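You operate a simulated robot arm through the tools that you are given. There is no shell and no other tool.

The job below is to be done with a simulated two-armed robot. You get a single attempt, and the scene is never put back.

TASK
Pick up the carton from the top of the grey mat with one hand, pass it to the other hand and put it on the top of the window bench. Set down upright: carton.

The check looks at the end state, three seconds after you hand in, the way a careful person would. Anything else that was tipped, shoved, dropped, spilled or broken makes it a failure.

THE ROBOT
Two 7-joint arms with three-finger grippers on one trunk, on a base that moves. Base frame: it is fixed to the floor where the robot stands at the start and does not move with it; the origin is under the middle of the robot, x ahead of it, y to its left, z up. Readings come in cm, rad, newtons and seconds.
The left shoulder is at the start at [5, 15.4, 97.9], the right one opposite. With the tool pointing down near the work surface each hand reaches from about 10 to 62 cm from the robot's upright axis, wherever it stands, measured 20 degrees to its own side. Places, roughly: carton [325, 50, 75]; top of the window bench [160, -40, 80]. Payload 2.69 kg a hand.
The tool frame of a hand sits at the grasp point between the pads (the TCP): z along the fingers, y along the line on which they close. The tips reach 2.9 cm beyond it. The gripper opens to 12 cm; its body begins 7.8 cm behind the TCP.
Orientation is that of the tool frame in the base frame, as a unit quaternion [w, x, y, z]. With the fingers straight down and closing along the base's y, the tool's x points along the base's -x, its y along +y and its z along -z.

THE INTERFACE
- The arms move only by the tool play_rows. It takes "left_steps", "right_steps" or both (then of equal length, played together; a hand with none holds still); each is one flat list of numbers, 7 for each row, row after row: the finger opening in cm, from 0 to 12, then the shift along the tool's x, y, z in cm, then the turn, a rotation vector about the tool's x, y, z in rad. In form: [jaw, tx, ty, tz, ax, ay, az, jaw, tx, ty, tz, ax, ay, az, ...]. A call has 1 to 20 rows; each row is the pose to reach, as a shift and turn from the pose commanded when the call began, along the tool's axes at that moment. Each row takes 0.2 s and may step no farther than 5 cm and 0.15 rad from the row before; otherwise, or with a gripper value out of range, the whole call is refused. A pose out of reach is approached as far as the arm can. The call stops where the force on the tool passes 40 N (or 10 N more than at its start, if that is more) or the arm is blocked; 0.2 s more then pass. Each finger travels about 13.62 cm/s and halts on what it meets, pressing with about 44 N; the grip force reading is that of the motor and also rises with nothing between the fingers. The clock runs only during rows and for 0.2 s after the last one: add rows that repeat a pose to give the fingers time. It gives the time, the measured TCP pose, the force on the tool (base axes), the opening and the grip force at its end, in the units of the frame above (readings bear some noise), with the torque about the TCP (base axes, N m) and any sound that the robot's microphone picked up, and new pictures: "views" is both (left out), scene, wrist or none (wrist: the cameras of the hands that moved).
- Cameras (640 x 400 px; columns grow to the right, rows downward): "scene" is now at [16.91, 0.14, 114.76]; the picture's right is [0.01, -1.00, 0.00], its down [-0.37, -0.00, -0.93] and it looks along [0.93, 0.01, -0.37] (base axes); focal length 218 px, centre (320, 200). "left" rides on the left gripper at [6.3, 0, -10.4] in its tool frame; the picture's right is [0.00, 1.00, 0.00], its down [-0.83, 0.00, -0.56] and it looks along [-0.56, 0.00, 0.83] (tool axes); focal length 275 px, centre (320, 200). "right" rides on the right gripper at [6.3, 0, -10.4] in its tool frame; the picture's right is [0.01, 1.00, 0.00], its down [-0.83, 0.00, -0.56] and it looks along [-0.56, 0.00, 0.83] (tool axes); focal length 275 px, centre (320, 200). There is no depth. A picture from a camera that has moved, and an enlarged one, comes with that camera's place and axes in the base frame and with its lens.
- raise_lower(by): moves the trunk up (or, below 0, down) by that many cm; the arms and the scene camera ride with it, the base frame stays. It gives what a move gives, with no picture.
- steer(legs): drives the robot by 1 to 6 legs, each [ahead, left, turn to the left] in cm, cm and rad, along the robot's own axes; the way and the turn of a leg run together, so that a leg with both is an arc; at most 150 cm and 3.142 rad a leg. The arms and the cameras ride along, it lands a little off, and it stops where it bumps. It gives what a move gives, and a new picture of the scene camera.
- aim_head(pan, tilt): turns the head with the scene camera to pan (to the left, within 1.396 rad either way) and tilt (down, from -0.506 to 1.204), counted from straight ahead of the robot (the tilt from the chest, where the trunk bows). It gives what a move gives, and a new picture of the scene camera.
- enlarge(camera, box): a new picture of the part [left, top, right, bottom] of that camera's present view, enlarged. It takes no simulated time.
- close_job(): hands the job in; it is judged then, once.

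Nothing tells you exact positions but the pictures and the camera data. Unless the task says otherwise, let go and move clear before handing in.

The tools are called after "Emit:" by a JSON object that holds its "method" and its "body". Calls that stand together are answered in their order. play_rows: Moves the arms, as the interface text tells. Its arguments: {"type":"object","properties":{"left_steps":{"type":"array","items":{"type":"number"}},"right_steps":{"type":"array","items":{"type":"number"}},"views":{"type":"string","enum":["both","scene","wrist","none"]}},"required":[]} The other tools are called the same way: raise_lower (by) moves the trunk up or down; steer (legs) drives the base; aim_head (pan, tilt) turns the head that bears the scene camera; enlarge (camera, box) takes an enlarged picture of a part of a camera's view; close_job () hands the job in.

At the start:

```text
time_s: 0.0
left_ee_pos: [38.27, 13.23, 103.12]
left_ee_rot: [-0.001, 0.0, 1.0, 0.0]
left_force: [0.1, 0.4, 0.1]
left_wrist_torque: [0.01, 0.02, 0.0]
left_grip_width: 11.99
left_gripper_force: 0.0
right_ee_pos: [31.88, -12.55, 106.39]
right_ee_rot: [0.0, 0.001, 1.0, 0.0]
right_force: [-0.1, 0.2, 0.1]
right_wrist_torque: [0.0, 0.01, 0.0]
right_grip_width: 12.0
right_gripper_force: 0.1
trunk travel left (down, up): [-35.0, 8.8]
robot x, y, heading: [-0.0, -0.0, -0.0]
head pan, tilt (commanded): [0.01, 0.38]
```

scene: 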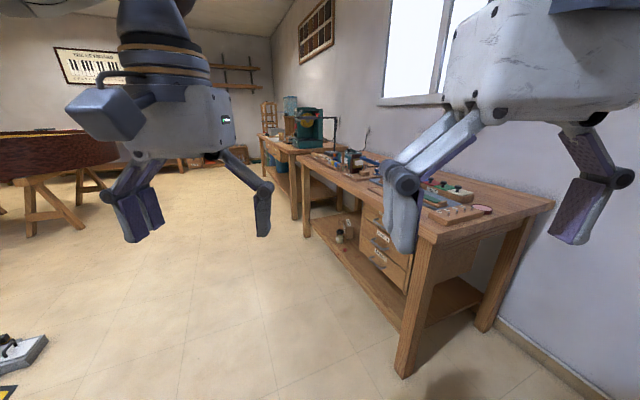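
right: 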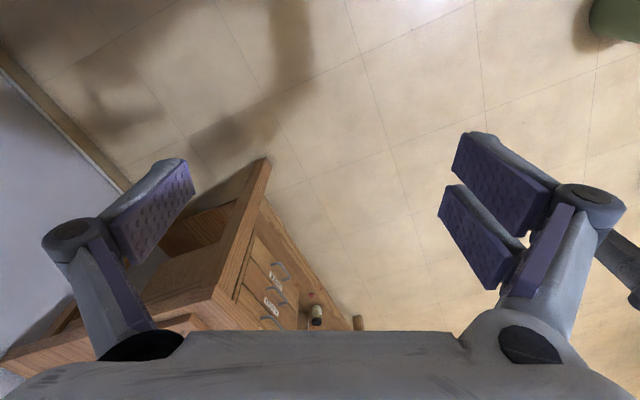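
left: 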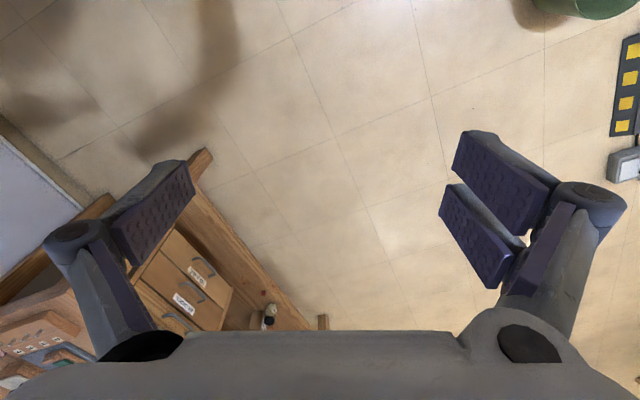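

I see a window bench ahead to the right, a second bench farther back, and a round table far left; the carton is not clearly visible yet. I'll look closer at the picture before moving.

Emit:
{"method": "enlarge", "body": {"camera": "scene", "box": [240, 80, 400, 180]}}

Emit:
{"method": "enlarge", "body": {"camera": "scene", "box": [300, 130, 560, 290]}}

Emit:
{"method": "enlarge", "body": {"camera": "scene", "box": [0, 60, 280, 235]}}

```text
4.00 times, centred on (320, 130) of scene
camera zoom: at [16.91, 0.14, 114.76], right [0.01, -1.0, 0.0], down [-0.37, 0.0, -0.93], along [0.93, 0.01, -0.37], focal length 872 px, centre (320, 480)
```

zoom: 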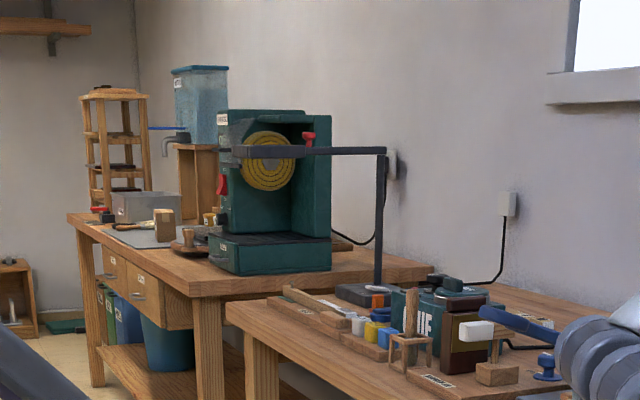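

```text
2.46 times, centred on (430, 210) of scene
camera zoom: at [16.91, 0.14, 114.76], right [0.01, -1.0, 0.0], down [-0.37, 0.0, -0.93], along [0.93, 0.01, -0.37], focal length 537 px, centre (49, 175)
```

zoom: 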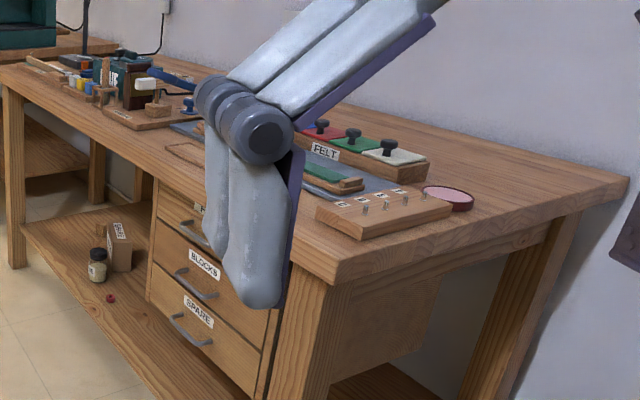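

```text
2.29 times, centred on (140, 148) of scene
camera zoom: at [16.91, 0.14, 114.76], right [0.01, -1.0, 0.0], down [-0.37, 0.0, -0.93], along [0.93, 0.01, -0.37], focal length 498 px, centre (731, 320)
```

zoom: 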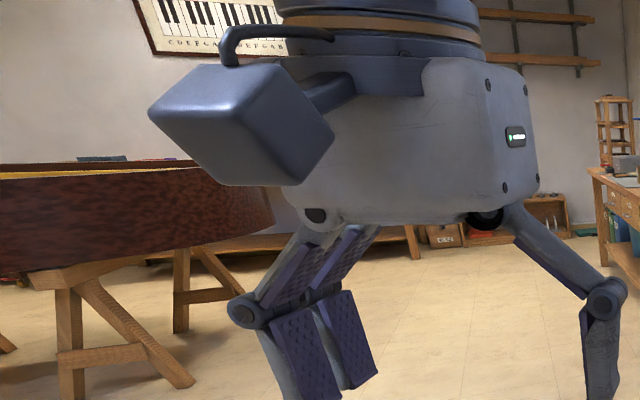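

The carton looks to be the small brown box on a grey mat on the far bench (around [325, 50]), next to a green machine; the window bench runs diagonally at about 21°, with its front edge from about (70,-31) to (209,22). I'll turn parallel to the benches and drive along them, keeping about 60 cm clear of the front edge.

Emit:
{"method": "steer", "body": {"legs": [[0, 0, 0.37], [0, 12, 0], [100, 0, 0]]}}

```text
time_s: 7.6
left_ee_pos: [121.18, 74.16, 103.05]
left_ee_rot: [0.0, -0.184, 0.983, 0.0]
left_force: [-0.5, 0.5, -0.3]
left_wrist_torque: [0.03, 0.03, 0.0]
left_grip_width: 12.0
left_gripper_force: 0.2
right_ee_pos: [124.59, 47.85, 106.54]
right_ee_rot: [0.0, -0.183, 0.983, -0.001]
right_force: [-0.5, -0.3, 0.6]
right_wrist_torque: [0.0, 0.01, 0.02]
right_grip_width: 11.99
right_gripper_force: 0.0
trunk travel left (down, up): [-35.0, 8.8]
robot x, y, heading: [89.95, 47.91, 0.365]
head pan, tilt (commanded): [0.01, 0.38]
camera scene: at [105.91, 54.15, 114.76], right [0.37, -0.93, 0.0], down [-0.35, -0.14, -0.93], along [0.86, 0.34, -0.37], focal length 218 px, centre (320, 200)
```

scene: 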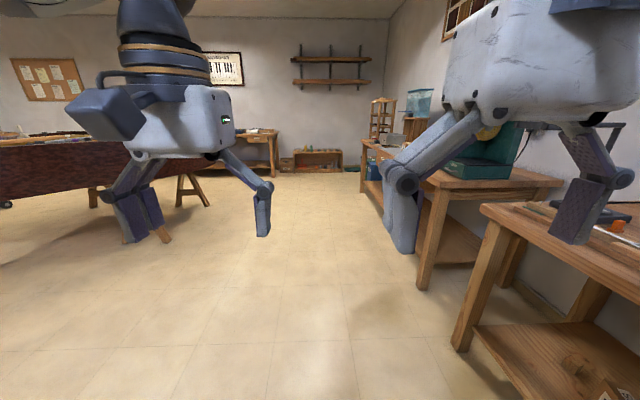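

I'm now beside the window bench, with bench 2 just beyond it. I'll turn the head right to look over the window bench and then bench 2.

Emit:
{"method": "aim_head", "body": {"pan": -1.0, "tilt": 0.45}}

```text
time_s: 8.8
left_ee_pos: [121.19, 74.01, 103.14]
left_ee_rot: [0.0, -0.183, 0.983, 0.0]
left_force: [0.0, 0.6, -1.1]
left_wrist_torque: [0.02, -0.02, -0.04]
left_grip_width: 11.99
left_gripper_force: 0.0
right_ee_pos: [124.51, 47.89, 106.45]
right_ee_rot: [0.0, -0.184, 0.983, 0.0]
right_force: [0.2, 0.1, -0.1]
right_wrist_torque: [0.01, 0.03, -0.02]
right_grip_width: 11.99
right_gripper_force: 0.1
trunk travel left (down, up): [-35.0, 8.8]
robot x, y, heading: [90.37, 47.91, 0.369]
head pan, tilt (commanded): [-1.0, 0.45]
camera scene: at [104.69, 45.28, 114.12], right [-0.59, -0.81, 0.0], down [-0.35, 0.26, -0.9], along [0.73, -0.53, -0.44], focal length 218 px, centre (320, 200)
```

scene: 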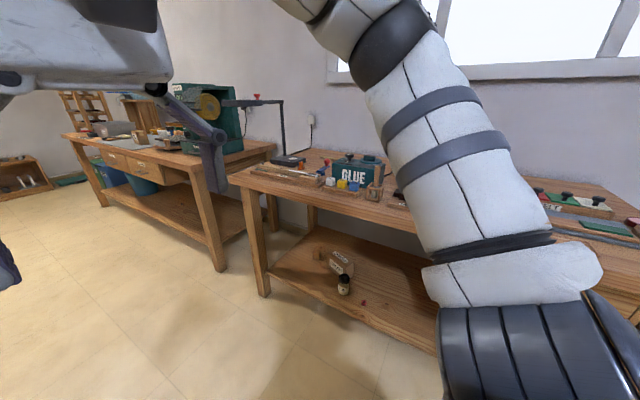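

Emit:
{"method": "enlarge", "body": {"camera": "scene", "box": [50, 70, 290, 220]}}

Emit:
{"method": "enlarge", "body": {"camera": "scene", "box": [230, 130, 450, 268]}}

```text
2.67 times, centred on (170, 145) of scene
camera zoom: at [104.69, 45.28, 114.12], right [-0.59, -0.81, 0.0], down [-0.35, 0.26, -0.9], along [0.73, -0.53, -0.44], focal length 581 px, centre (720, 347)
```

zoom: 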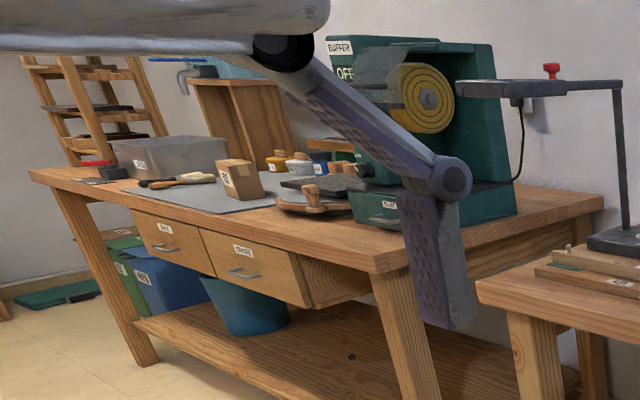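

```text
2.90 times, centred on (340, 199) of scene
camera zoom: at [104.69, 45.28, 114.12], right [-0.59, -0.81, 0.0], down [-0.35, 0.26, -0.9], along [0.73, -0.53, -0.44], focal length 632 px, centre (262, 203)
```

zoom: 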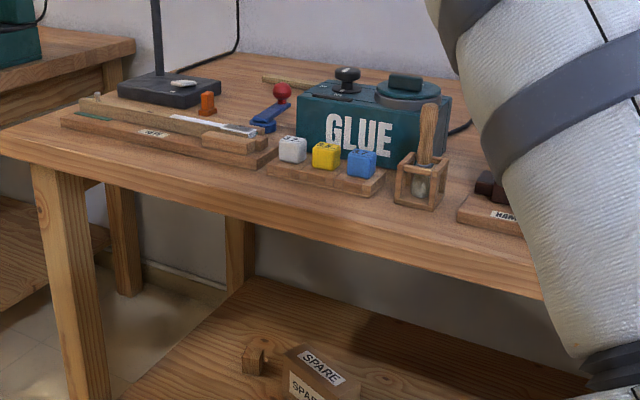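

The carton appears to be the small labelled box on the grey mat of bench 2; the window bench is fairly cluttered. I'll look a bit more to the right to find a free spot on the window bench.

Emit:
{"method": "aim_head", "body": {"pan": -1.39, "tilt": 0.6}}

```text
time_s: 9.7
left_ee_pos: [121.29, 74.07, 103.12]
left_ee_rot: [-0.001, -0.184, 0.983, 0.0]
left_force: [0.4, 0.1, -1.2]
left_wrist_torque: [0.03, -0.02, -0.02]
left_grip_width: 12.0
left_gripper_force: 0.0
right_ee_pos: [124.43, 47.84, 106.45]
right_ee_rot: [0.0, -0.183, 0.983, 0.0]
right_force: [-0.2, -0.8, 0.0]
right_wrist_torque: [0.01, 0.03, 0.02]
right_grip_width: 12.01
right_gripper_force: 0.1
trunk travel left (down, up): [-35.0, 8.8]
robot x, y, heading: [90.19, 48.06, 0.364]
head pan, tilt (commanded): [-1.389, 0.6]
camera scene: at [101.89, 43.17, 112.76], right [-0.85, -0.52, 0.0], down [-0.3, 0.48, -0.83], along [0.43, -0.7, -0.56], focal length 218 px, centre (320, 200)
```

scene: 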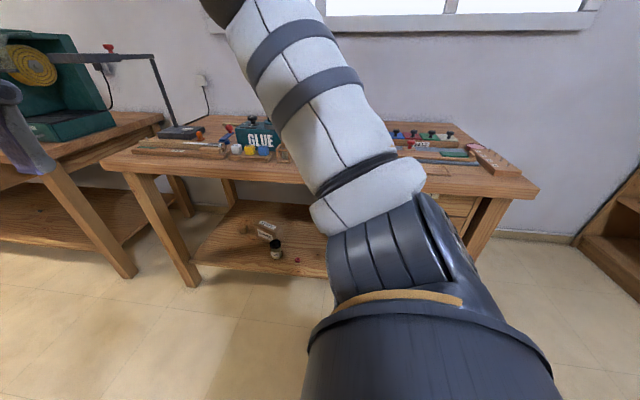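

The arm blocks that view, so I'll check the window bench later from a better place. Next I drive on to bench 2, turn to face it and look.

Emit:
{"method": "steer", "body": {"legs": [[120, 0, 0], [70, 0, 0], [0, 0, -1.57]]}}

Emit:
{"method": "aim_head", "body": {"pan": 0.0, "tilt": 0.6}}

```text
time_s: 23.1
left_ee_pos: [294.55, 86.59, 102.97]
left_ee_rot: [0.0, 0.56, 0.828, 0.0]
left_force: [-0.6, -1.1, 0.0]
left_wrist_torque: [-0.01, 0.01, 0.0]
left_grip_width: 11.98
left_gripper_force: 0.0
right_ee_pos: [268.42, 82.9, 106.42]
right_ee_rot: [-0.001, 0.562, 0.827, 0.001]
right_force: [0.0, -0.5, 0.4]
right_wrist_torque: [0.03, 0.02, 0.0]
right_grip_width: 11.98
right_gripper_force: 0.0
trunk travel left (down, up): [-35.0, 8.8]
robot x, y, heading: [268.26, 117.54, -1.192]
head pan, tilt (commanded): [-1.389, 0.6]
camera scene: at [263.33, 105.54, 112.76], right [-0.53, 0.85, 0.0], down [0.48, 0.3, -0.83], along [-0.7, -0.44, -0.56], focal length 218 px, centre (320, 200)
```

scene: 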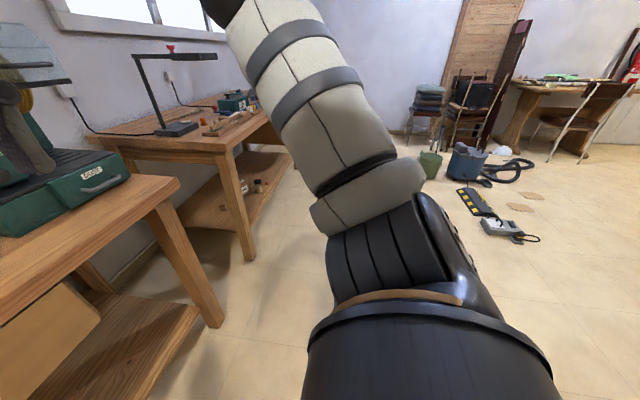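

```text
time_s: 24.6
left_ee_pos: [294.57, 86.53, 103.02]
left_ee_rot: [0.0, 0.561, 0.828, 0.0]
left_force: [0.0, -0.1, -0.3]
left_wrist_torque: [-0.02, 0.0, 0.02]
left_grip_width: 12.0
left_gripper_force: 0.2
right_ee_pos: [268.34, 82.93, 106.46]
right_ee_rot: [0.001, 0.562, 0.827, 0.0]
right_force: [-0.3, -0.2, 0.0]
right_wrist_torque: [-0.01, 0.01, 0.06]
right_grip_width: 12.02
right_gripper_force: 0.1
trunk travel left (down, up): [-35.0, 8.8]
robot x, y, heading: [267.97, 117.04, -1.193]
head pan, tilt (commanded): [0.0, 0.6]
camera scene: at [274.08, 102.03, 112.76], right [-0.93, -0.37, 0.0], down [-0.21, 0.52, -0.83], along [0.31, -0.77, -0.56], focal length 218 px, centre (320, 200)
```

scene: 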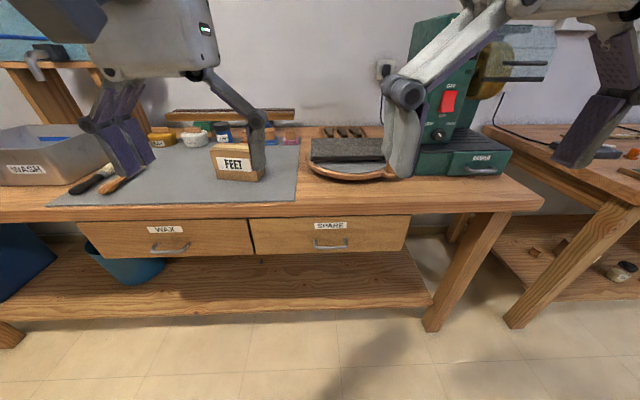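

I'm facing bench 2 now; the carton labelled "FEET" is at about (322, 54) on the mat with the bench top near z 78. I'll enlarge to measure it.

Emit:
{"method": "enlarge", "body": {"camera": "scene", "box": [180, 110, 340, 210]}}

Emit:
{"method": "enlarge", "body": {"camera": "left", "box": [0, 0, 640, 400]}}

Emit:
{"method": "enlarge", "body": {"camera": "right", "box": [0, 0, 640, 400]}}

```text
4.00 times, centred on (260, 160) of scene
camera zoom: at [274.08, 102.03, 112.76], right [-0.93, -0.37, 0.0], down [-0.21, 0.52, -0.83], along [0.31, -0.77, -0.56], focal length 872 px, centre (560, 360)
```

zoom: 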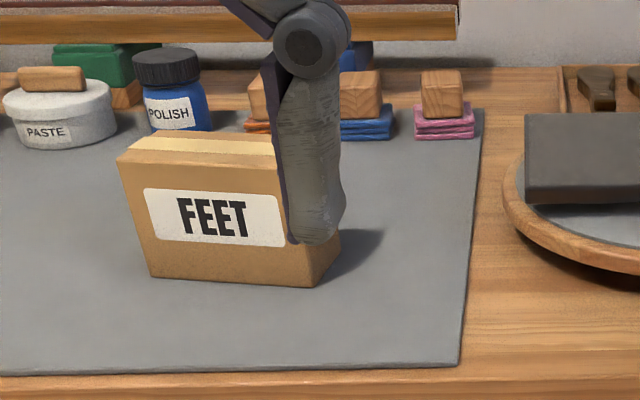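

```text
1.00 times, centred on (320, 200) of left (not enlarged: the box is as wide or as high as the picture)
camera zoom: at [292.28, 92.49, 113.47], right [0.93, 0.37, 0.0], down [0.3, -0.77, 0.56], along [0.2, -0.52, -0.83], focal length 275 px, centre (320, 200)
```

zoom: 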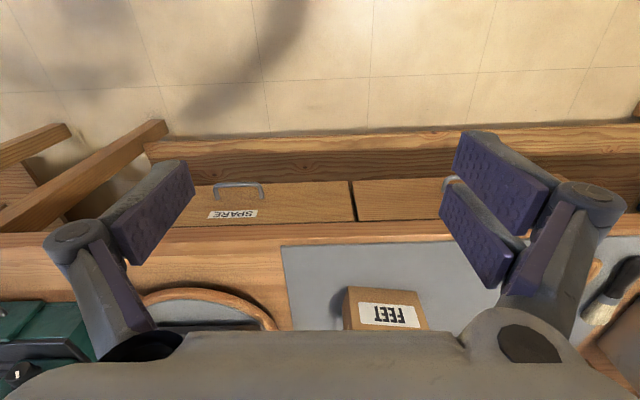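

```text
1.00 times, centred on (320, 200) of right (not enlarged: the box is as wide or as high as the picture)
camera zoom: at [266.01, 88.83, 116.85], right [0.93, 0.37, 0.0], down [0.31, -0.77, 0.56], along [0.21, -0.52, -0.83], focal length 275 px, centre (320, 200)
```

zoom: 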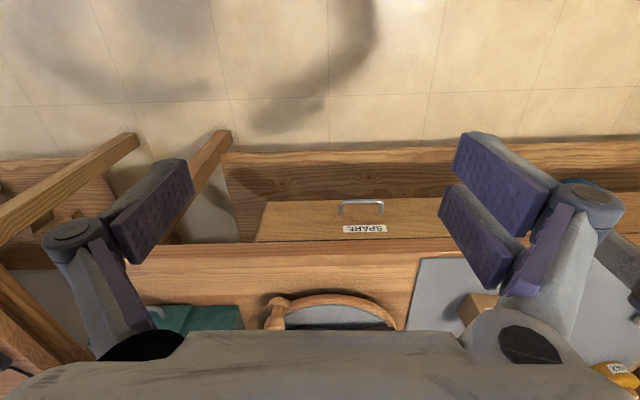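

The carton measures about 13.5 wide × 5.5 deep × 9.6 tall (cm), centred near (323, 52), wide side facing me. I'll shift left and approach to about 56 cm from it, then plan the left-hand pick.

Emit:
{"method": "steer", "body": {"legs": [[0, 15, 0], [22, 0, 0]]}}

Emit:
{"method": "aim_head", "body": {"pan": 0.1, "tilt": 0.75}}

```text
time_s: 27.7
left_ee_pos: [316.62, 71.7, 102.98]
left_ee_rot: [0.0, 0.562, 0.827, 0.001]
left_force: [0.2, -1.3, 0.0]
left_wrist_torque: [0.03, 0.01, 0.04]
left_grip_width: 12.0
left_gripper_force: 0.0
right_ee_pos: [290.36, 68.09, 106.43]
right_ee_rot: [0.001, 0.563, 0.826, 0.0]
right_force: [0.6, -0.2, -0.6]
right_wrist_torque: [0.04, 0.0, -0.02]
right_grip_width: 12.02
right_gripper_force: 0.0
trunk travel left (down, up): [-35.0, 8.8]
robot x, y, heading: [290.05, 102.72, -1.188]
head pan, tilt (commanded): [0.0, 0.6]
camera scene: at [296.13, 87.14, 112.75], right [-0.93, -0.37, 0.0], down [-0.21, 0.53, -0.82], along [0.3, -0.77, -0.57], focal length 218 px, centre (320, 200)
```

scene: 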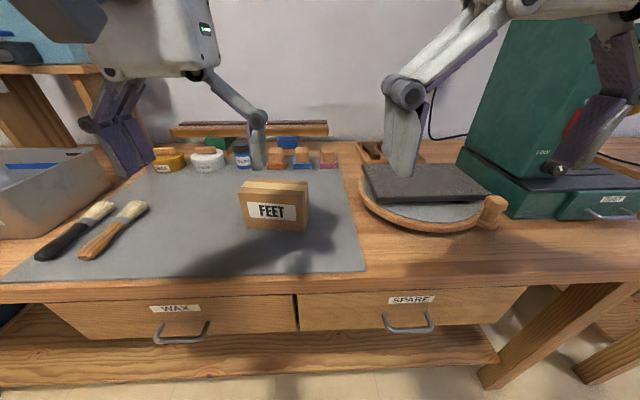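

```text
time_s: 28.4
left_ee_pos: [316.43, 71.81, 103.22]
left_ee_rot: [0.0, 0.562, 0.827, 0.0]
left_force: [0.4, 0.2, 0.4]
left_wrist_torque: [0.03, -0.02, 0.0]
left_grip_width: 12.01
left_gripper_force: 0.1
right_ee_pos: [290.33, 68.15, 106.37]
right_ee_rot: [0.001, 0.563, 0.827, -0.001]
right_force: [0.1, 0.7, 0.3]
right_wrist_torque: [0.01, 0.0, 0.0]
right_grip_width: 12.01
right_gripper_force: 0.0
trunk travel left (down, up): [-35.0, 8.8]
robot x, y, heading: [290.22, 102.45, -1.192]
head pan, tilt (commanded): [0.099, 0.75]
camera scene: at [296.65, 88.05, 111.48], right [-0.89, -0.46, 0.0], down [-0.31, 0.61, -0.73], along [0.33, -0.65, -0.68], focal length 218 px, centre (320, 200)
```

scene: 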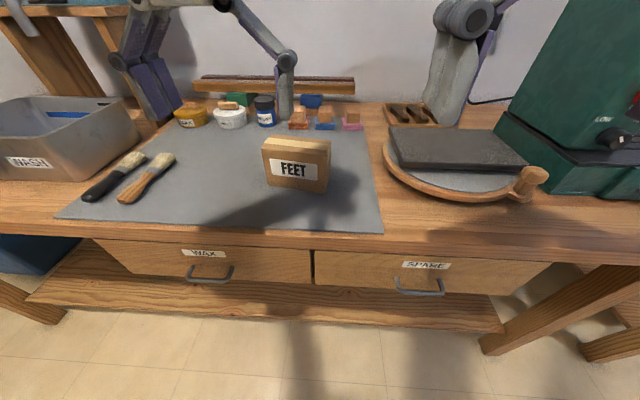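

Emit:
{"method": "enlarge", "body": {"camera": "scene", "box": [216, 115, 376, 215]}}

Emit:
{"method": "enlarge", "body": {"camera": "left", "box": [0, 0, 640, 400]}}

```text
4.00 times, centred on (296, 165) of scene
camera zoom: at [296.65, 88.05, 111.48], right [-0.89, -0.46, 0.0], down [-0.31, 0.61, -0.73], along [0.33, -0.65, -0.68], focal length 872 px, centre (416, 340)
```

zoom: 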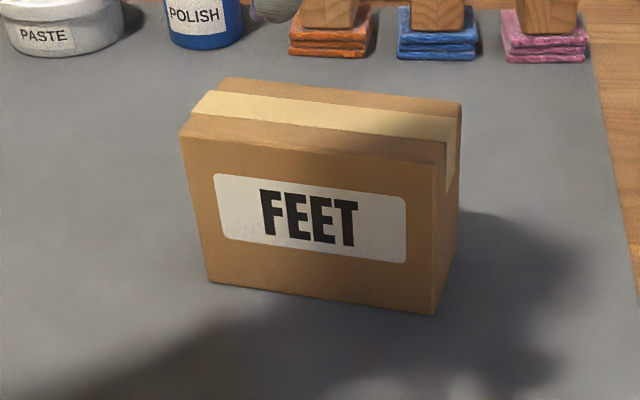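

```text
1.00 times, centred on (320, 200) of left (not enlarged: the box is as wide or as high as the picture)
camera zoom: at [314.26, 77.59, 113.48], right [0.93, 0.36, 0.0], down [0.3, -0.77, 0.56], along [0.2, -0.52, -0.83], focal length 275 px, centre (320, 200)
```

zoom: 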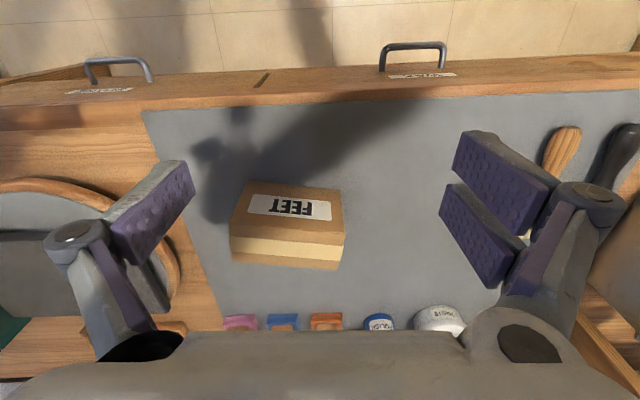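

Triangulating from both cameras, the carton's base is near z 80.3, its top near 89.5, centre about (319.2, 54.9), about 13 × 4.5 × 9 cm, turned about 0.15 rad clockwise from my sideways axis. I'll turn the base by that much so that it lines up, then yaw the left hand so its fingers close front-to-back.

Emit:
{"method": "steer", "body": {"legs": [[0, 0, -0.152]]}}

Emit:
{"method": "play_rows", "body": {"left_steps": [12, 0, 0, 0, 0, 0, 0.142, 12, 0, 0, 0, 0, 0, 0.285, 12, 0, 0, 0, 0, 0, 0.428, 12, 0, 0, 0, 0, 0, 0.571, 12, 0, 0, 0, 0, 0, 0.714, 12, 0, 0, 0, 0, 0, 0.857, 12, 0, 0, 0, 0, 0, 1.0, 12, 0, 0, 0, 0, 0, 1.142, 12, 0, 0, 0, 0, 0, 1.285, 12, 0, 0, 0, 0, 0, 1.428, 12, 0, 0, 0, 0, 0, 1.571, 12, 0, 0, 0, 0, 0, 1.571], "views": "both"}}

```text
time_s: 29.4
left_ee_pos: [311.64, 68.11, 103.16]
left_ee_rot: [0.0, 0.623, 0.782, 0.001]
left_force: [-0.8, -0.1, -0.8]
left_wrist_torque: [0.0, -0.02, 0.01]
left_grip_width: 12.0
left_gripper_force: 0.0
right_ee_pos: [285.1, 68.45, 106.33]
right_ee_rot: [0.001, 0.623, 0.782, -0.001]
right_force: [0.0, -0.6, -0.2]
right_wrist_torque: [-0.04, 0.02, 0.01]
right_grip_width: 11.98
right_gripper_force: 0.0
trunk travel left (down, up): [-35.0, 8.8]
robot x, y, heading: [289.9, 102.31, -1.341]
head pan, tilt (commanded): [0.099, 0.75]
camera scene: at [294.39, 87.22, 111.47], right [-0.95, -0.32, 0.0], down [-0.22, 0.65, -0.73], along [0.23, -0.69, -0.68], focal length 218 px, centre (320, 200)
```

scene: 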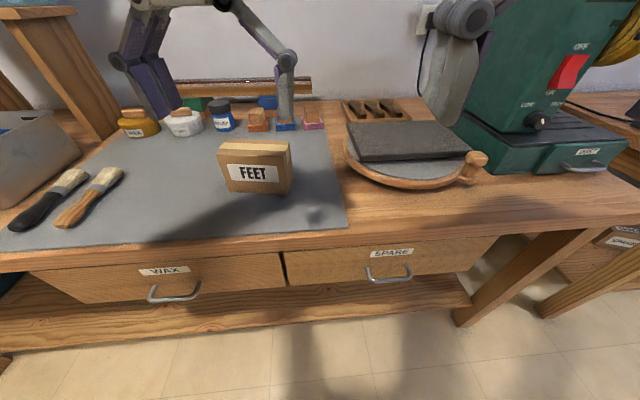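

```text
time_s: 32.0
left_ee_pos: [311.53, 68.05, 103.12]
left_ee_rot: [0.0, 0.994, 0.111, 0.0]
left_force: [-0.7, 0.6, 0.7]
left_wrist_torque: [-0.03, 0.0, 0.03]
left_grip_width: 12.0
left_gripper_force: 0.1
right_ee_pos: [285.04, 68.42, 106.45]
right_ee_rot: [0.0, 0.623, 0.782, 0.0]
right_force: [0.7, 0.4, 1.1]
right_wrist_torque: [0.0, 0.01, -0.02]
right_grip_width: 12.02
right_gripper_force: 0.1
trunk travel left (down, up): [-35.0, 8.8]
robot x, y, heading: [290.13, 102.87, -1.345]
head pan, tilt (commanded): [0.099, 0.75]
camera scene: at [294.4, 87.22, 111.47], right [-0.95, -0.32, 0.0], down [-0.22, 0.65, -0.73], along [0.23, -0.69, -0.68], focal length 218 px, centre (320, 200)
camera left: at [317.74, 69.42, 113.45], right [0.22, -0.98, 0.0], down [-0.81, -0.18, 0.56], along [-0.54, -0.12, -0.83], focal length 275 px, centre (320, 200)
```

scene: 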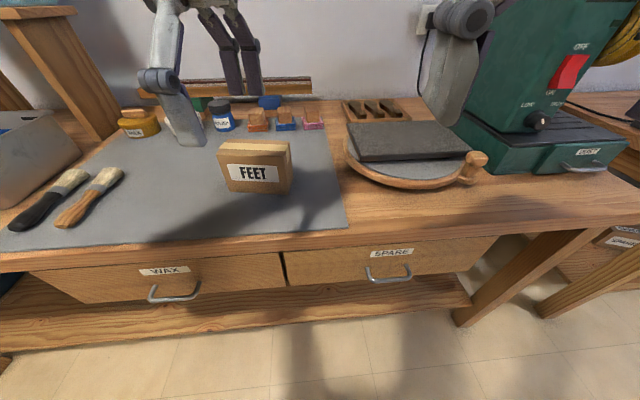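
left: 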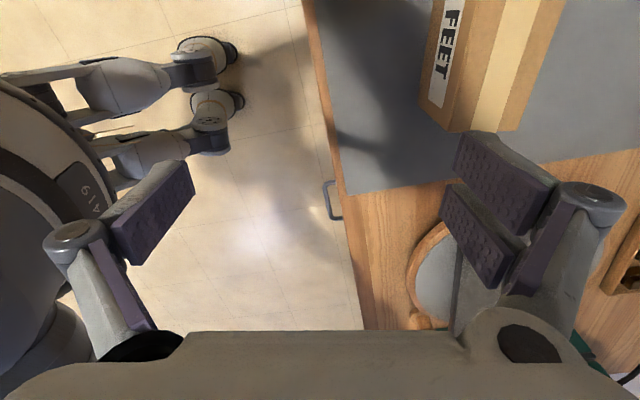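

The yaw worked and the left hand now closes front-to-back, aligned with the carton. I'll look up briefly at the hand itself to judge the size of its body before planning the tilt for the handover.

Emit:
{"method": "aim_head", "body": {"pan": 0.35, "tilt": 0.2}}

```text
time_s: 33.0
left_ee_pos: [311.61, 68.15, 102.92]
left_ee_rot: [-0.001, 0.994, 0.113, 0.0]
left_force: [-0.3, 0.4, 0.2]
left_wrist_torque: [0.03, -0.01, -0.01]
left_grip_width: 11.97
left_gripper_force: 0.2
right_ee_pos: [285.18, 68.49, 106.48]
right_ee_rot: [0.0, 0.623, 0.782, -0.001]
right_force: [0.1, 0.3, 0.1]
right_wrist_torque: [0.0, -0.05, 0.0]
right_grip_width: 12.01
right_gripper_force: 0.0
trunk travel left (down, up): [-35.0, 8.8]
robot x, y, heading: [290.37, 102.71, -1.345]
head pan, tilt (commanded): [0.351, 0.201]
camera scene: at [296.83, 87.25, 116.43], right [-0.84, -0.54, 0.0], down [-0.11, 0.17, -0.98], along [0.53, -0.82, -0.2], focal length 218 px, centre (320, 200)
```

scene: 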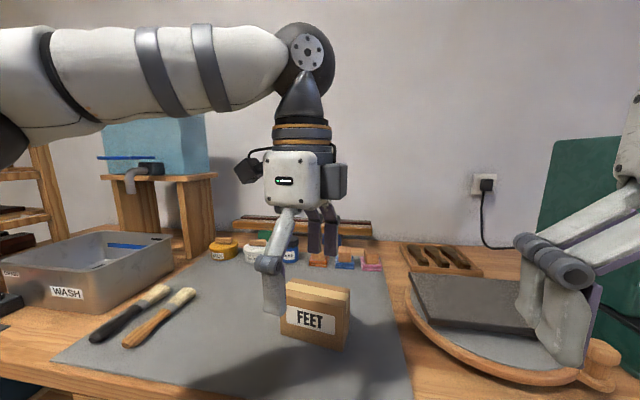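

The gripper body is about 5 cm to either side with the camera on its outer side, so the plan is: left hand takes the carton's left part tilted about 45° outward, the right hand later takes the right part vertically. I'll now tilt the left hand and bring it to a pre-grasp point up-left of the carton.

Emit:
{"method": "play_rows", "body": {"left_steps": [12, 2.16, 1.82, 1.14, 0, -0.1, 0, 12, 4.32, 3.65, 2.28, 0, -0.2, 0, 12, 6.5, 5.5, 3.4, 0, -0.3, 0, 12, 8.65, 7.3, 4.55, 0, -0.4, 0, 12, 10.8, 9.1, 5.7, 0, -0.5, 0, 12, 13.0, 10.95, 6.8, 0, -0.6, 0, 12, 15.1, 12.8, 8.0, 0, -0.7, 0, 12, 17.3, 14.6, 9.1, 0, -0.8, 0, 12, 17.3, 14.6, 9.1, 0, -0.8, 0], "views": "both"}}

Emit:
{"method": "aim_head", "body": {"pan": 0.3, "tilt": 0.6}}

```text
time_s: 35.0
left_ee_pos: [331.73, 57.62, 93.93]
left_ee_rot: [0.044, 0.915, 0.102, -0.388]
left_force: [0.0, 0.4, -0.4]
left_wrist_torque: [0.0, 0.01, 0.0]
left_grip_width: 11.97
left_gripper_force: 0.0
right_ee_pos: [285.15, 68.53, 106.4]
right_ee_rot: [0.0, 0.624, 0.782, -0.001]
right_force: [-0.3, 0.4, 0.4]
right_wrist_torque: [-0.01, 0.0, -0.02]
right_grip_width: 11.99
right_gripper_force: 0.0
trunk travel left (down, up): [-35.0, 8.8]
robot x, y, heading: [289.7, 102.92, -1.348]
head pan, tilt (commanded): [0.351, 0.201]
camera scene: at [296.82, 87.29, 116.45], right [-0.84, -0.54, 0.0], down [-0.11, 0.17, -0.98], along [0.53, -0.82, -0.2], focal length 218 px, centre (320, 200)
camera left: at [343.3, 60.2, 96.63], right [0.22, -0.98, 0.0], down [-0.18, -0.04, 0.98], along [-0.96, -0.22, -0.18], focal length 275 px, centre (320, 200)
```

scene: 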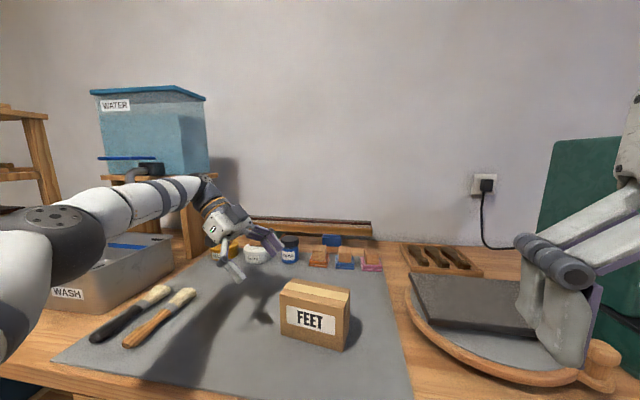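
left: 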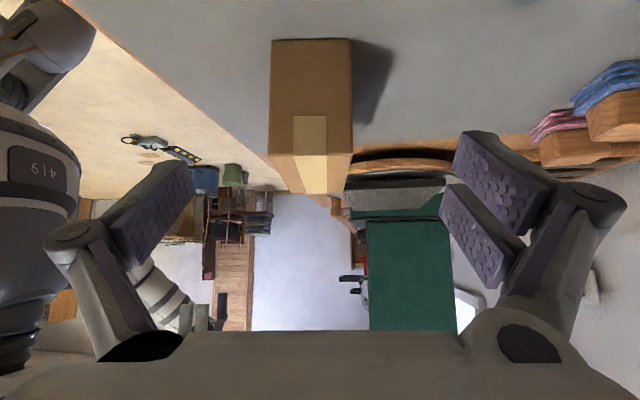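

```text
time_s: 35.9
left_ee_pos: [331.9, 57.53, 93.97]
left_ee_rot: [0.044, 0.915, 0.103, -0.386]
left_force: [0.0, -0.5, 0.3]
left_wrist_torque: [0.02, -0.03, -0.01]
left_grip_width: 11.99
left_gripper_force: 0.1
right_ee_pos: [285.11, 68.54, 106.5]
right_ee_rot: [0.001, 0.623, 0.782, 0.0]
right_force: [0.0, 0.2, 0.3]
right_wrist_torque: [0.0, 0.01, 0.0]
right_grip_width: 12.01
right_gripper_force: 0.0
trunk travel left (down, up): [-35.0, 8.8]
robot x, y, heading: [290.32, 102.39, -1.341]
head pan, tilt (commanded): [0.3, 0.6]
camera scene: at [296.19, 87.43, 112.77], right [-0.86, -0.5, 0.0], down [-0.28, 0.49, -0.83], along [0.41, -0.71, -0.56], focal length 218 px, centre (320, 200)
```

scene: 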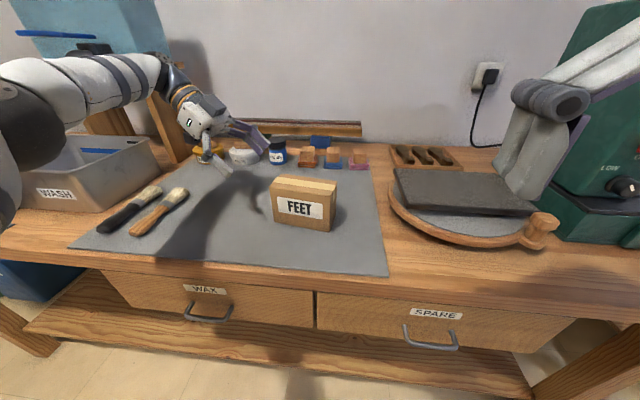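

The wrist view shows the carton end-on and aligned, its centre about 0.7 cm nearer me than the tool plane, and its left face about 7 cm to the right of the TCP. I'll slide the open fingers diagonally over its left part and check before closing.

Emit:
{"method": "play_rows", "body": {"left_steps": [12, -0.95, -0.7, 1.5, 0, 0, 0, 12, -0.95, -0.7, 4, 0, 0, 0, 12, -0.95, -0.7, 6.5, 0, 0, 0, 12, -0.95, -0.7, 8.5, 0, 0, 0, 12, -0.95, -0.7, 10.5, 0, 0, 0, 12, -0.95, -0.7, 12.3, 0, 0, 0, 12, -0.95, -0.7, 12.3, 0, 0, 0], "views": "both"}}

```text
time_s: 37.5
left_ee_pos: [322.41, 56.01, 86.04]
left_ee_rot: [0.045, 0.915, 0.104, -0.387]
left_force: [0.2, 0.5, 0.0]
left_wrist_torque: [0.03, 0.0, -0.02]
left_grip_width: 12.0
left_gripper_force: 0.0
right_ee_pos: [285.21, 68.44, 106.46]
right_ee_rot: [0.001, 0.623, 0.782, -0.001]
right_force: [0.1, 0.2, 0.3]
right_wrist_torque: [0.01, 0.01, -0.04]
right_grip_width: 12.0
right_gripper_force: 0.0
trunk travel left (down, up): [-35.0, 8.8]
robot x, y, heading: [290.24, 102.6, -1.345]
head pan, tilt (commanded): [0.3, 0.6]
camera scene: at [296.19, 87.43, 112.76], right [-0.87, -0.5, 0.0], down [-0.28, 0.49, -0.83], along [0.41, -0.71, -0.56], focal length 218 px, centre (320, 200)
camera left: at [334.03, 58.74, 88.76], right [0.22, -0.98, 0.0], down [-0.18, -0.04, 0.98], along [-0.96, -0.22, -0.18], focal length 275 px, centre (320, 200)
```

scene: 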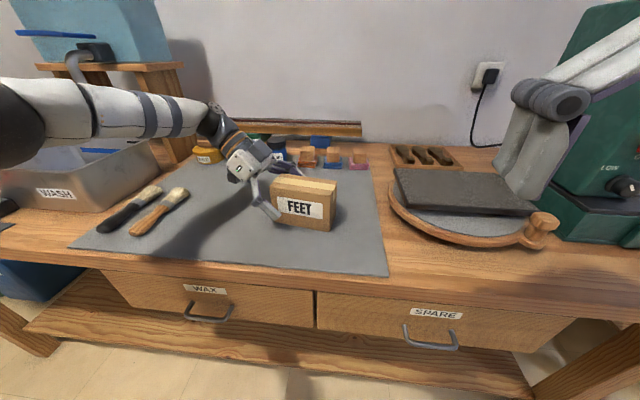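
left: 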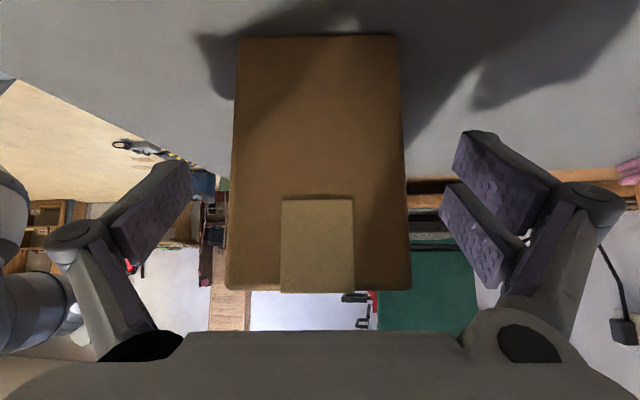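

The carton is well centred between the fingers, the TCP about 2.3 cm inside its left edge, at mid-height. I'll close the left hand.

Emit:
{"method": "play_rows", "body": {"left_steps": [9, 0, 0, 0, 0, 0, 0, 6.5, 0, 0, 0, 0, 0, 0, 3, 0, 0, 0, 0, 0, 0, 2, 0, 0, 0, 0, 0, 0, 2, 0, 0, 0, 0, 0, 0], "views": "both"}}

```text
time_s: 38.7
left_ee_pos: [322.51, 56.11, 86.06]
left_ee_rot: [0.043, 0.915, 0.103, -0.388]
left_force: [0.0, 0.1, 0.8]
left_wrist_torque: [0.1, 0.03, 0.07]
left_grip_width: 6.14
left_gripper_force: 44.0
right_ee_pos: [285.15, 68.44, 106.41]
right_ee_rot: [0.001, 0.623, 0.782, -0.001]
right_force: [-0.7, -0.2, 0.8]
right_wrist_torque: [-0.01, 0.0, -0.03]
right_grip_width: 12.02
right_gripper_force: 0.1
trunk travel left (down, up): [-35.0, 8.8]
robot x, y, heading: [290.28, 102.33, -1.347]
head pan, tilt (commanded): [0.3, 0.6]
camera scene: at [296.19, 87.43, 112.76], right [-0.87, -0.5, 0.0], down [-0.28, 0.49, -0.83], along [0.41, -0.71, -0.56], focal length 218 px, centre (320, 200)
camera left: at [334.04, 58.74, 88.78], right [0.22, -0.98, 0.0], down [-0.18, -0.04, 0.98], along [-0.96, -0.22, -0.18], focal length 275 px, centre (320, 200)
```

scene: 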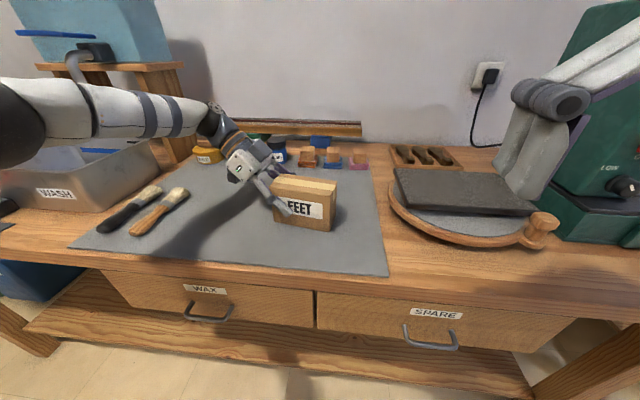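
left: 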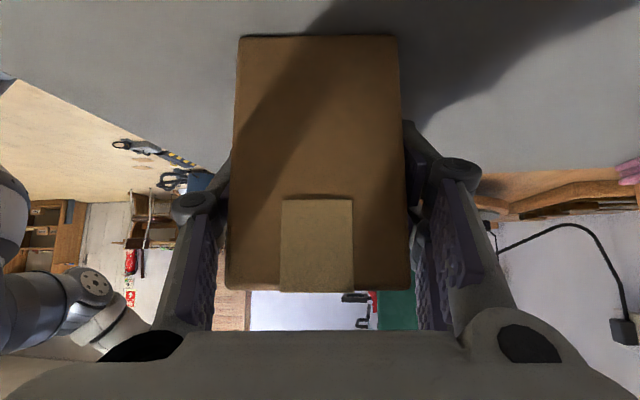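

The grip is firm (6.1 cm, 44 N) and the carton has not shifted. I'll lift it straight up, first slightly and then to about 17 cm.

Emit:
{"method": "play_rows", "body": {"left_steps": [2, -0.72, 0, -0.7, 0, 0, 0, 2, -1.43, 0, -1.39, 0, 0, 0, 2, -2.87, 0, -2.79, 0, 0, 0, 2, -4.3, 0, -4.18, 0, 0, 0, 2, -5.74, 0, -5.57, 0, 0, 0, 2, -7.17, 0, -6.97, 0, 0, 0, 2, -8.6, 0, -8.36, 0, 0, 0, 2, -10.0, 0, -9.75, 0, 0, 0, 2, -11.5, 0, -11.15, 0, 0, 0, 2, -12.2, 0, -11.84, 0, 0, 0, 2, -12.2, 0, -11.84, 0, 0, 0], "views": "both"}}

```text
time_s: 41.1
left_ee_pos: [322.18, 56.26, 103.11]
left_ee_rot: [0.044, 0.915, 0.103, -0.387]
left_force: [-0.1, -0.3, -2.3]
left_wrist_torque: [-0.01, -0.05, 0.03]
left_grip_width: 6.14
left_gripper_force: 43.8
right_ee_pos: [285.08, 68.58, 106.38]
right_ee_rot: [0.001, 0.623, 0.782, 0.0]
right_force: [-0.8, -0.6, 0.1]
right_wrist_torque: [0.03, 0.03, 0.0]
right_grip_width: 12.0
right_gripper_force: 0.0
trunk travel left (down, up): [-35.0, 8.8]
robot x, y, heading: [290.29, 102.48, -1.348]
head pan, tilt (commanded): [0.3, 0.6]
camera scene: at [296.2, 87.41, 112.76], right [-0.87, -0.5, 0.0], down [-0.28, 0.49, -0.82], along [0.41, -0.71, -0.57], focal length 218 px, centre (320, 200)
camera left: at [333.86, 58.9, 105.77], right [0.22, -0.98, 0.0], down [-0.18, -0.04, 0.98], along [-0.96, -0.22, -0.18], focal length 275 px, centre (320, 200)
```

scene: 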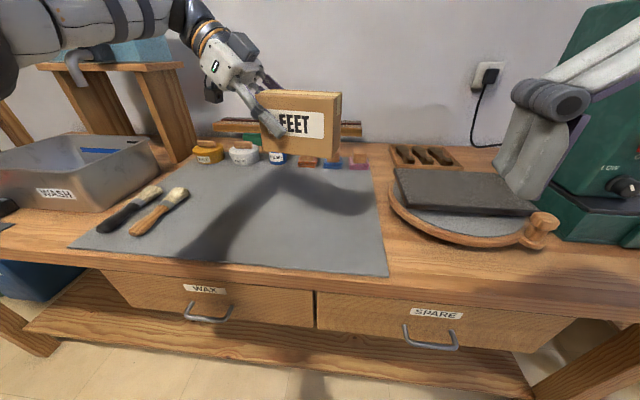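
left: 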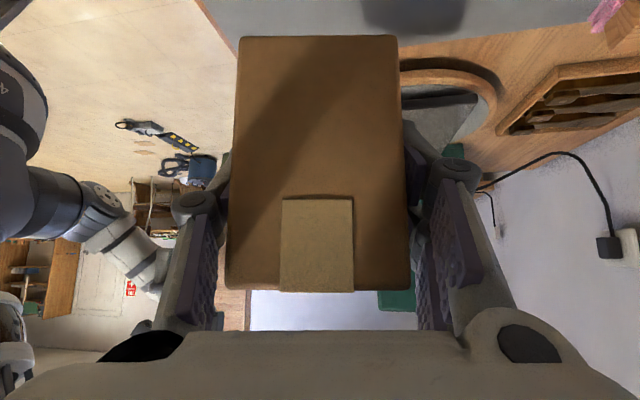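

The carton is lifted upright and light (about 2.3 N). I'll back the robot off from the bench to do the handover in free space.

Emit:
{"method": "steer", "body": {"legs": [[-40, 0, 0]]}}

Emit:
{"method": "aim_head", "body": {"pan": 0.0, "tilt": 0.35}}

```text
time_s: 43.6
left_ee_pos: [313.51, 95.65, 103.06]
left_ee_rot: [0.045, 0.915, 0.107, -0.387]
left_force: [-0.9, 1.0, -3.1]
left_wrist_torque: [0.01, -0.09, 0.02]
left_grip_width: 6.14
left_gripper_force: 44.2
right_ee_pos: [276.25, 107.4, 106.38]
right_ee_rot: [0.0, 0.62, 0.785, 0.0]
right_force: [0.2, 0.5, -0.3]
right_wrist_torque: [0.0, 0.01, 0.01]
right_grip_width: 11.97
right_gripper_force: 0.0
trunk travel left (down, up): [-35.0, 8.8]
robot x, y, heading: [281.13, 141.11, -1.335]
head pan, tilt (commanded): [0.3, 0.6]
camera scene: at [287.19, 126.55, 112.77], right [-0.86, -0.51, 0.0], down [-0.29, 0.49, -0.83], along [0.42, -0.71, -0.56], focal length 218 px, centre (320, 200)
```

scene: 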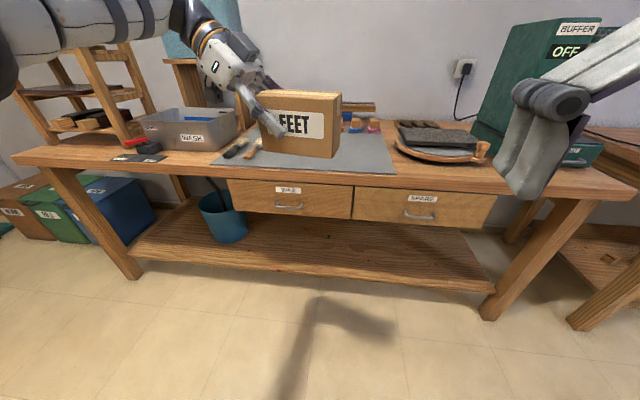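

```text
time_s: 44.4
left_ee_pos: [313.64, 95.64, 103.07]
left_ee_rot: [0.045, 0.915, 0.107, -0.387]
left_force: [-0.2, -0.6, -1.6]
left_wrist_torque: [0.02, -0.12, 0.03]
left_grip_width: 6.13
left_gripper_force: 44.3
right_ee_pos: [276.33, 107.54, 106.52]
right_ee_rot: [0.001, 0.62, 0.785, 0.0]
right_force: [-0.2, -0.3, -0.1]
right_wrist_torque: [0.03, 0.0, -0.03]
right_grip_width: 12.01
right_gripper_force: 0.0
trunk travel left (down, up): [-35.0, 8.8]
robot x, y, heading: [281.07, 141.76, -1.344]
head pan, tilt (commanded): [0.0, 0.351]
camera scene: at [284.87, 125.06, 115.03], right [-0.97, -0.23, 0.0], down [-0.08, 0.33, -0.94], along [0.22, -0.91, -0.34], focal length 218 px, centre (320, 200)
```

scene: 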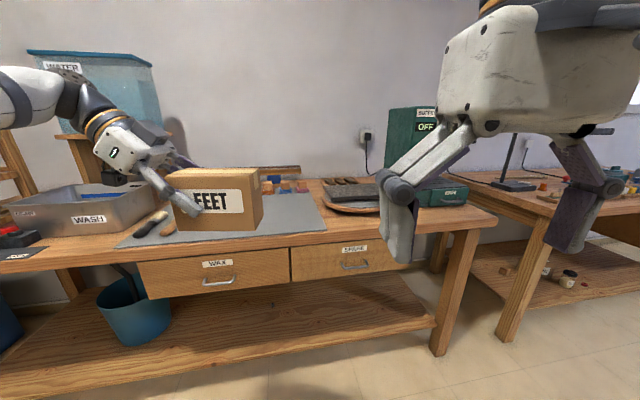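

Now in free space with the carton held by the left hand. I'll yaw the right hand the opposite way so that it also closes front-to-back.

Emit:
{"method": "play_rows", "body": {"right_steps": [12, 0, 0, 0, 0, 0, -0.142, 12, 0, 0, 0, 0, 0, -0.285, 12, 0, 0, 0, 0, 0, -0.428, 12, 0, 0, 0, 0, 0, -0.571, 12, 0, 0, 0, 0, 0, -0.714, 12, 0, 0, 0, 0, 0, -0.857, 12, 0, 0, 0, 0, 0, -1.0, 12, 0, 0, 0, 0, 0, -1.142, 12, 0, 0, 0, 0, 0, -1.285, 12, 0, 0, 0, 0, 0, -1.428, 12, 0, 0, 0, 0, 0, -1.571, 12, 0, 0, 0, 0, 0, -1.571], "views": "both"}}

```text
time_s: 47.0
left_ee_pos: [313.49, 95.61, 103.03]
left_ee_rot: [0.046, 0.915, 0.108, -0.387]
left_force: [-0.3, 0.6, -2.5]
left_wrist_torque: [0.01, -0.08, -0.01]
left_grip_width: 6.19
left_gripper_force: 43.7
right_ee_pos: [277.89, 112.95, 103.37]
right_ee_rot: [0.002, -0.117, 0.993, -0.001]
right_force: [-0.2, 0.1, -0.7]
right_wrist_torque: [0.03, -0.03, 0.03]
right_grip_width: 12.0
right_gripper_force: 0.1
right hand out of reach, approached as far as the arm can: row 9, 10, 11, 12
trunk travel left (down, up): [-35.0, 8.8]
robot x, y, heading: [280.68, 141.33, -1.339]
head pan, tilt (commanded): [0.0, 0.351]
camera scene: at [284.85, 125.06, 115.04], right [-0.97, -0.23, 0.0], down [-0.08, 0.33, -0.94], along [0.22, -0.91, -0.34], focal length 218 px, centre (320, 200)
camera right: at [271.76, 111.58, 113.69], right [-0.24, 0.97, 0.0], down [0.81, 0.2, 0.56], along [0.54, 0.13, -0.83], focal length 275 px, centre (320, 200)
```

scene: 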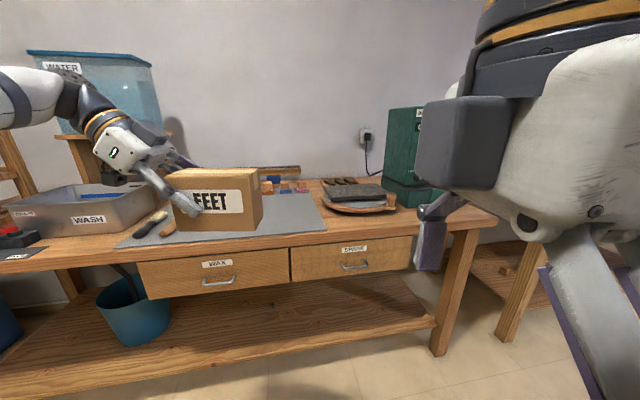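
right: 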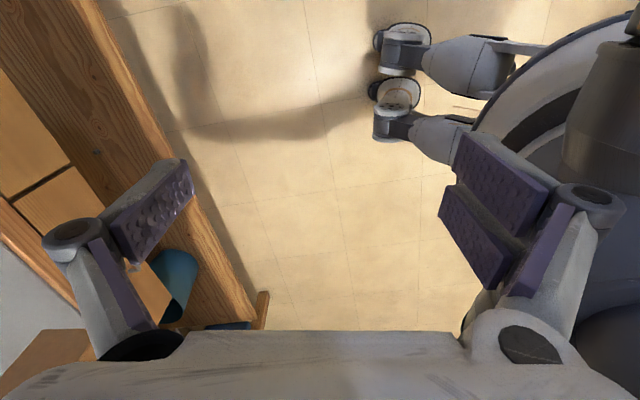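

The right hand is oriented correctly but was too close and high to hold its exact spot, so it sank back a little. I'll move it forward and to the right, to where it can wait beside the handover point.

Emit:
{"method": "play_rows", "body": {"right_steps": [12, 0.6, -1.9, 0.4, 0, 0, 0, 12, 1.3, -3.8, 0.8, 0, 0, 0, 12, 1.9, -5.6, 1.1, 0, 0, 0, 12, 2.5, -7.5, 1.5, 0, 0, 0, 12, 3.1, -9.4, 1.9, 0, 0, 0, 12, 3.8, -11.3, 2.3, 0, 0, 0, 12, 4.4, -13.1, 2.6, 0, 0, 0, 12, 5, -15, 3, 0, 0, 0, 12, 5, -15, 3, 0, 0, 0], "views": "both"}}

```text
time_s: 49.0
left_ee_pos: [313.57, 95.66, 102.98]
left_ee_rot: [0.046, 0.915, 0.108, -0.386]
left_force: [-0.1, -0.2, -2.5]
left_wrist_torque: [0.02, -0.08, 0.03]
left_grip_width: 6.13
left_gripper_force: 44.0
right_ee_pos: [278.76, 110.15, 97.18]
right_ee_rot: [0.0, -0.115, 0.993, 0.0]
right_force: [0.0, -0.2, 0.2]
right_wrist_torque: [-0.02, -0.01, -0.02]
right_grip_width: 11.98
right_gripper_force: 0.0
right hand out of reach, approached as far as the arm can: row 1, 2, 3, 4, 5, 6, 7, 8, 9
trunk travel left (down, up): [-35.0, 8.8]
robot x, y, heading: [281.18, 141.69, -1.335]
head pan, tilt (commanded): [0.0, 0.351]
camera scene: at [284.86, 125.06, 115.04], right [-0.97, -0.23, 0.0], down [-0.08, 0.33, -0.94], along [0.22, -0.91, -0.34], focal length 218 px, centre (320, 200)
camera right: at [272.6, 108.75, 107.64], right [-0.23, 0.97, 0.0], down [0.81, 0.2, 0.56], along [0.54, 0.13, -0.83], focal length 275 px, centre (320, 200)
```

scene: 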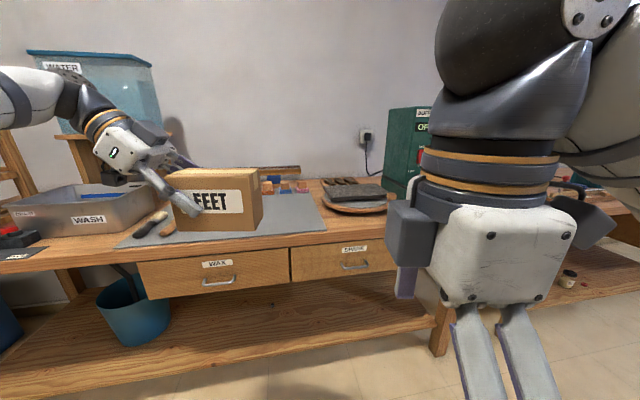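
right: 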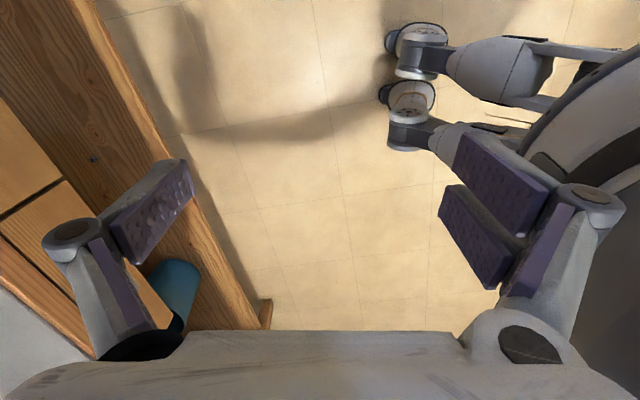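

In this yaw the right arm can't stretch forward (a joint limit). I'll turn it back to its original yaw, and then try the opposite yaw.

Emit:
{"method": "play_rows", "body": {"right_steps": [12, 0, 0, 0, 0, 0, 0.142, 12, 0, 0, 0, 0, 0, 0.285, 12, 0, 0, 0, 0, 0, 0.428, 12, 0, 0, 0, 0, 0, 0.571, 12, 0, 0, 0, 0, 0, 0.714, 12, 0, 0, 0, 0, 0, 0.857, 12, 0, 0, 0, 0, 0, 1.0, 12, 0, 0, 0, 0, 0, 1.142, 12, 0, 0, 0, 0, 0, 1.285, 12, 0, 0, 0, 0, 0, 1.428, 12, 0, 0, 0, 0, 0, 1.571, 12, 0, 0, 0, 0, 0, 1.571], "views": "scene"}}

```text
time_s: 51.6
left_ee_pos: [313.54, 95.56, 103.12]
left_ee_rot: [0.046, 0.915, 0.108, -0.386]
left_force: [1.2, 0.7, -2.6]
left_wrist_torque: [0.01, -0.08, -0.02]
left_grip_width: 6.11
left_gripper_force: 43.6
right_ee_pos: [279.32, 109.76, 97.21]
right_ee_rot: [0.0, 0.621, 0.784, 0.0]
right_force: [-0.1, -0.3, -0.4]
right_wrist_torque: [0.02, 0.01, -0.03]
right_grip_width: 12.0
right_gripper_force: 0.0
trunk travel left (down, up): [-35.0, 8.8]
robot x, y, heading: [281.28, 141.66, -1.333]
head pan, tilt (commanded): [0.0, 0.351]
camera scene: at [284.86, 125.06, 115.03], right [-0.97, -0.23, 0.0], down [-0.08, 0.33, -0.94], along [0.22, -0.91, -0.34], focal length 218 px, centre (320, 200)
```

scene: 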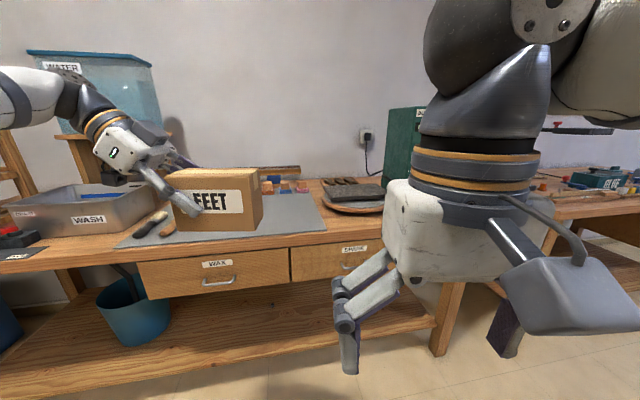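

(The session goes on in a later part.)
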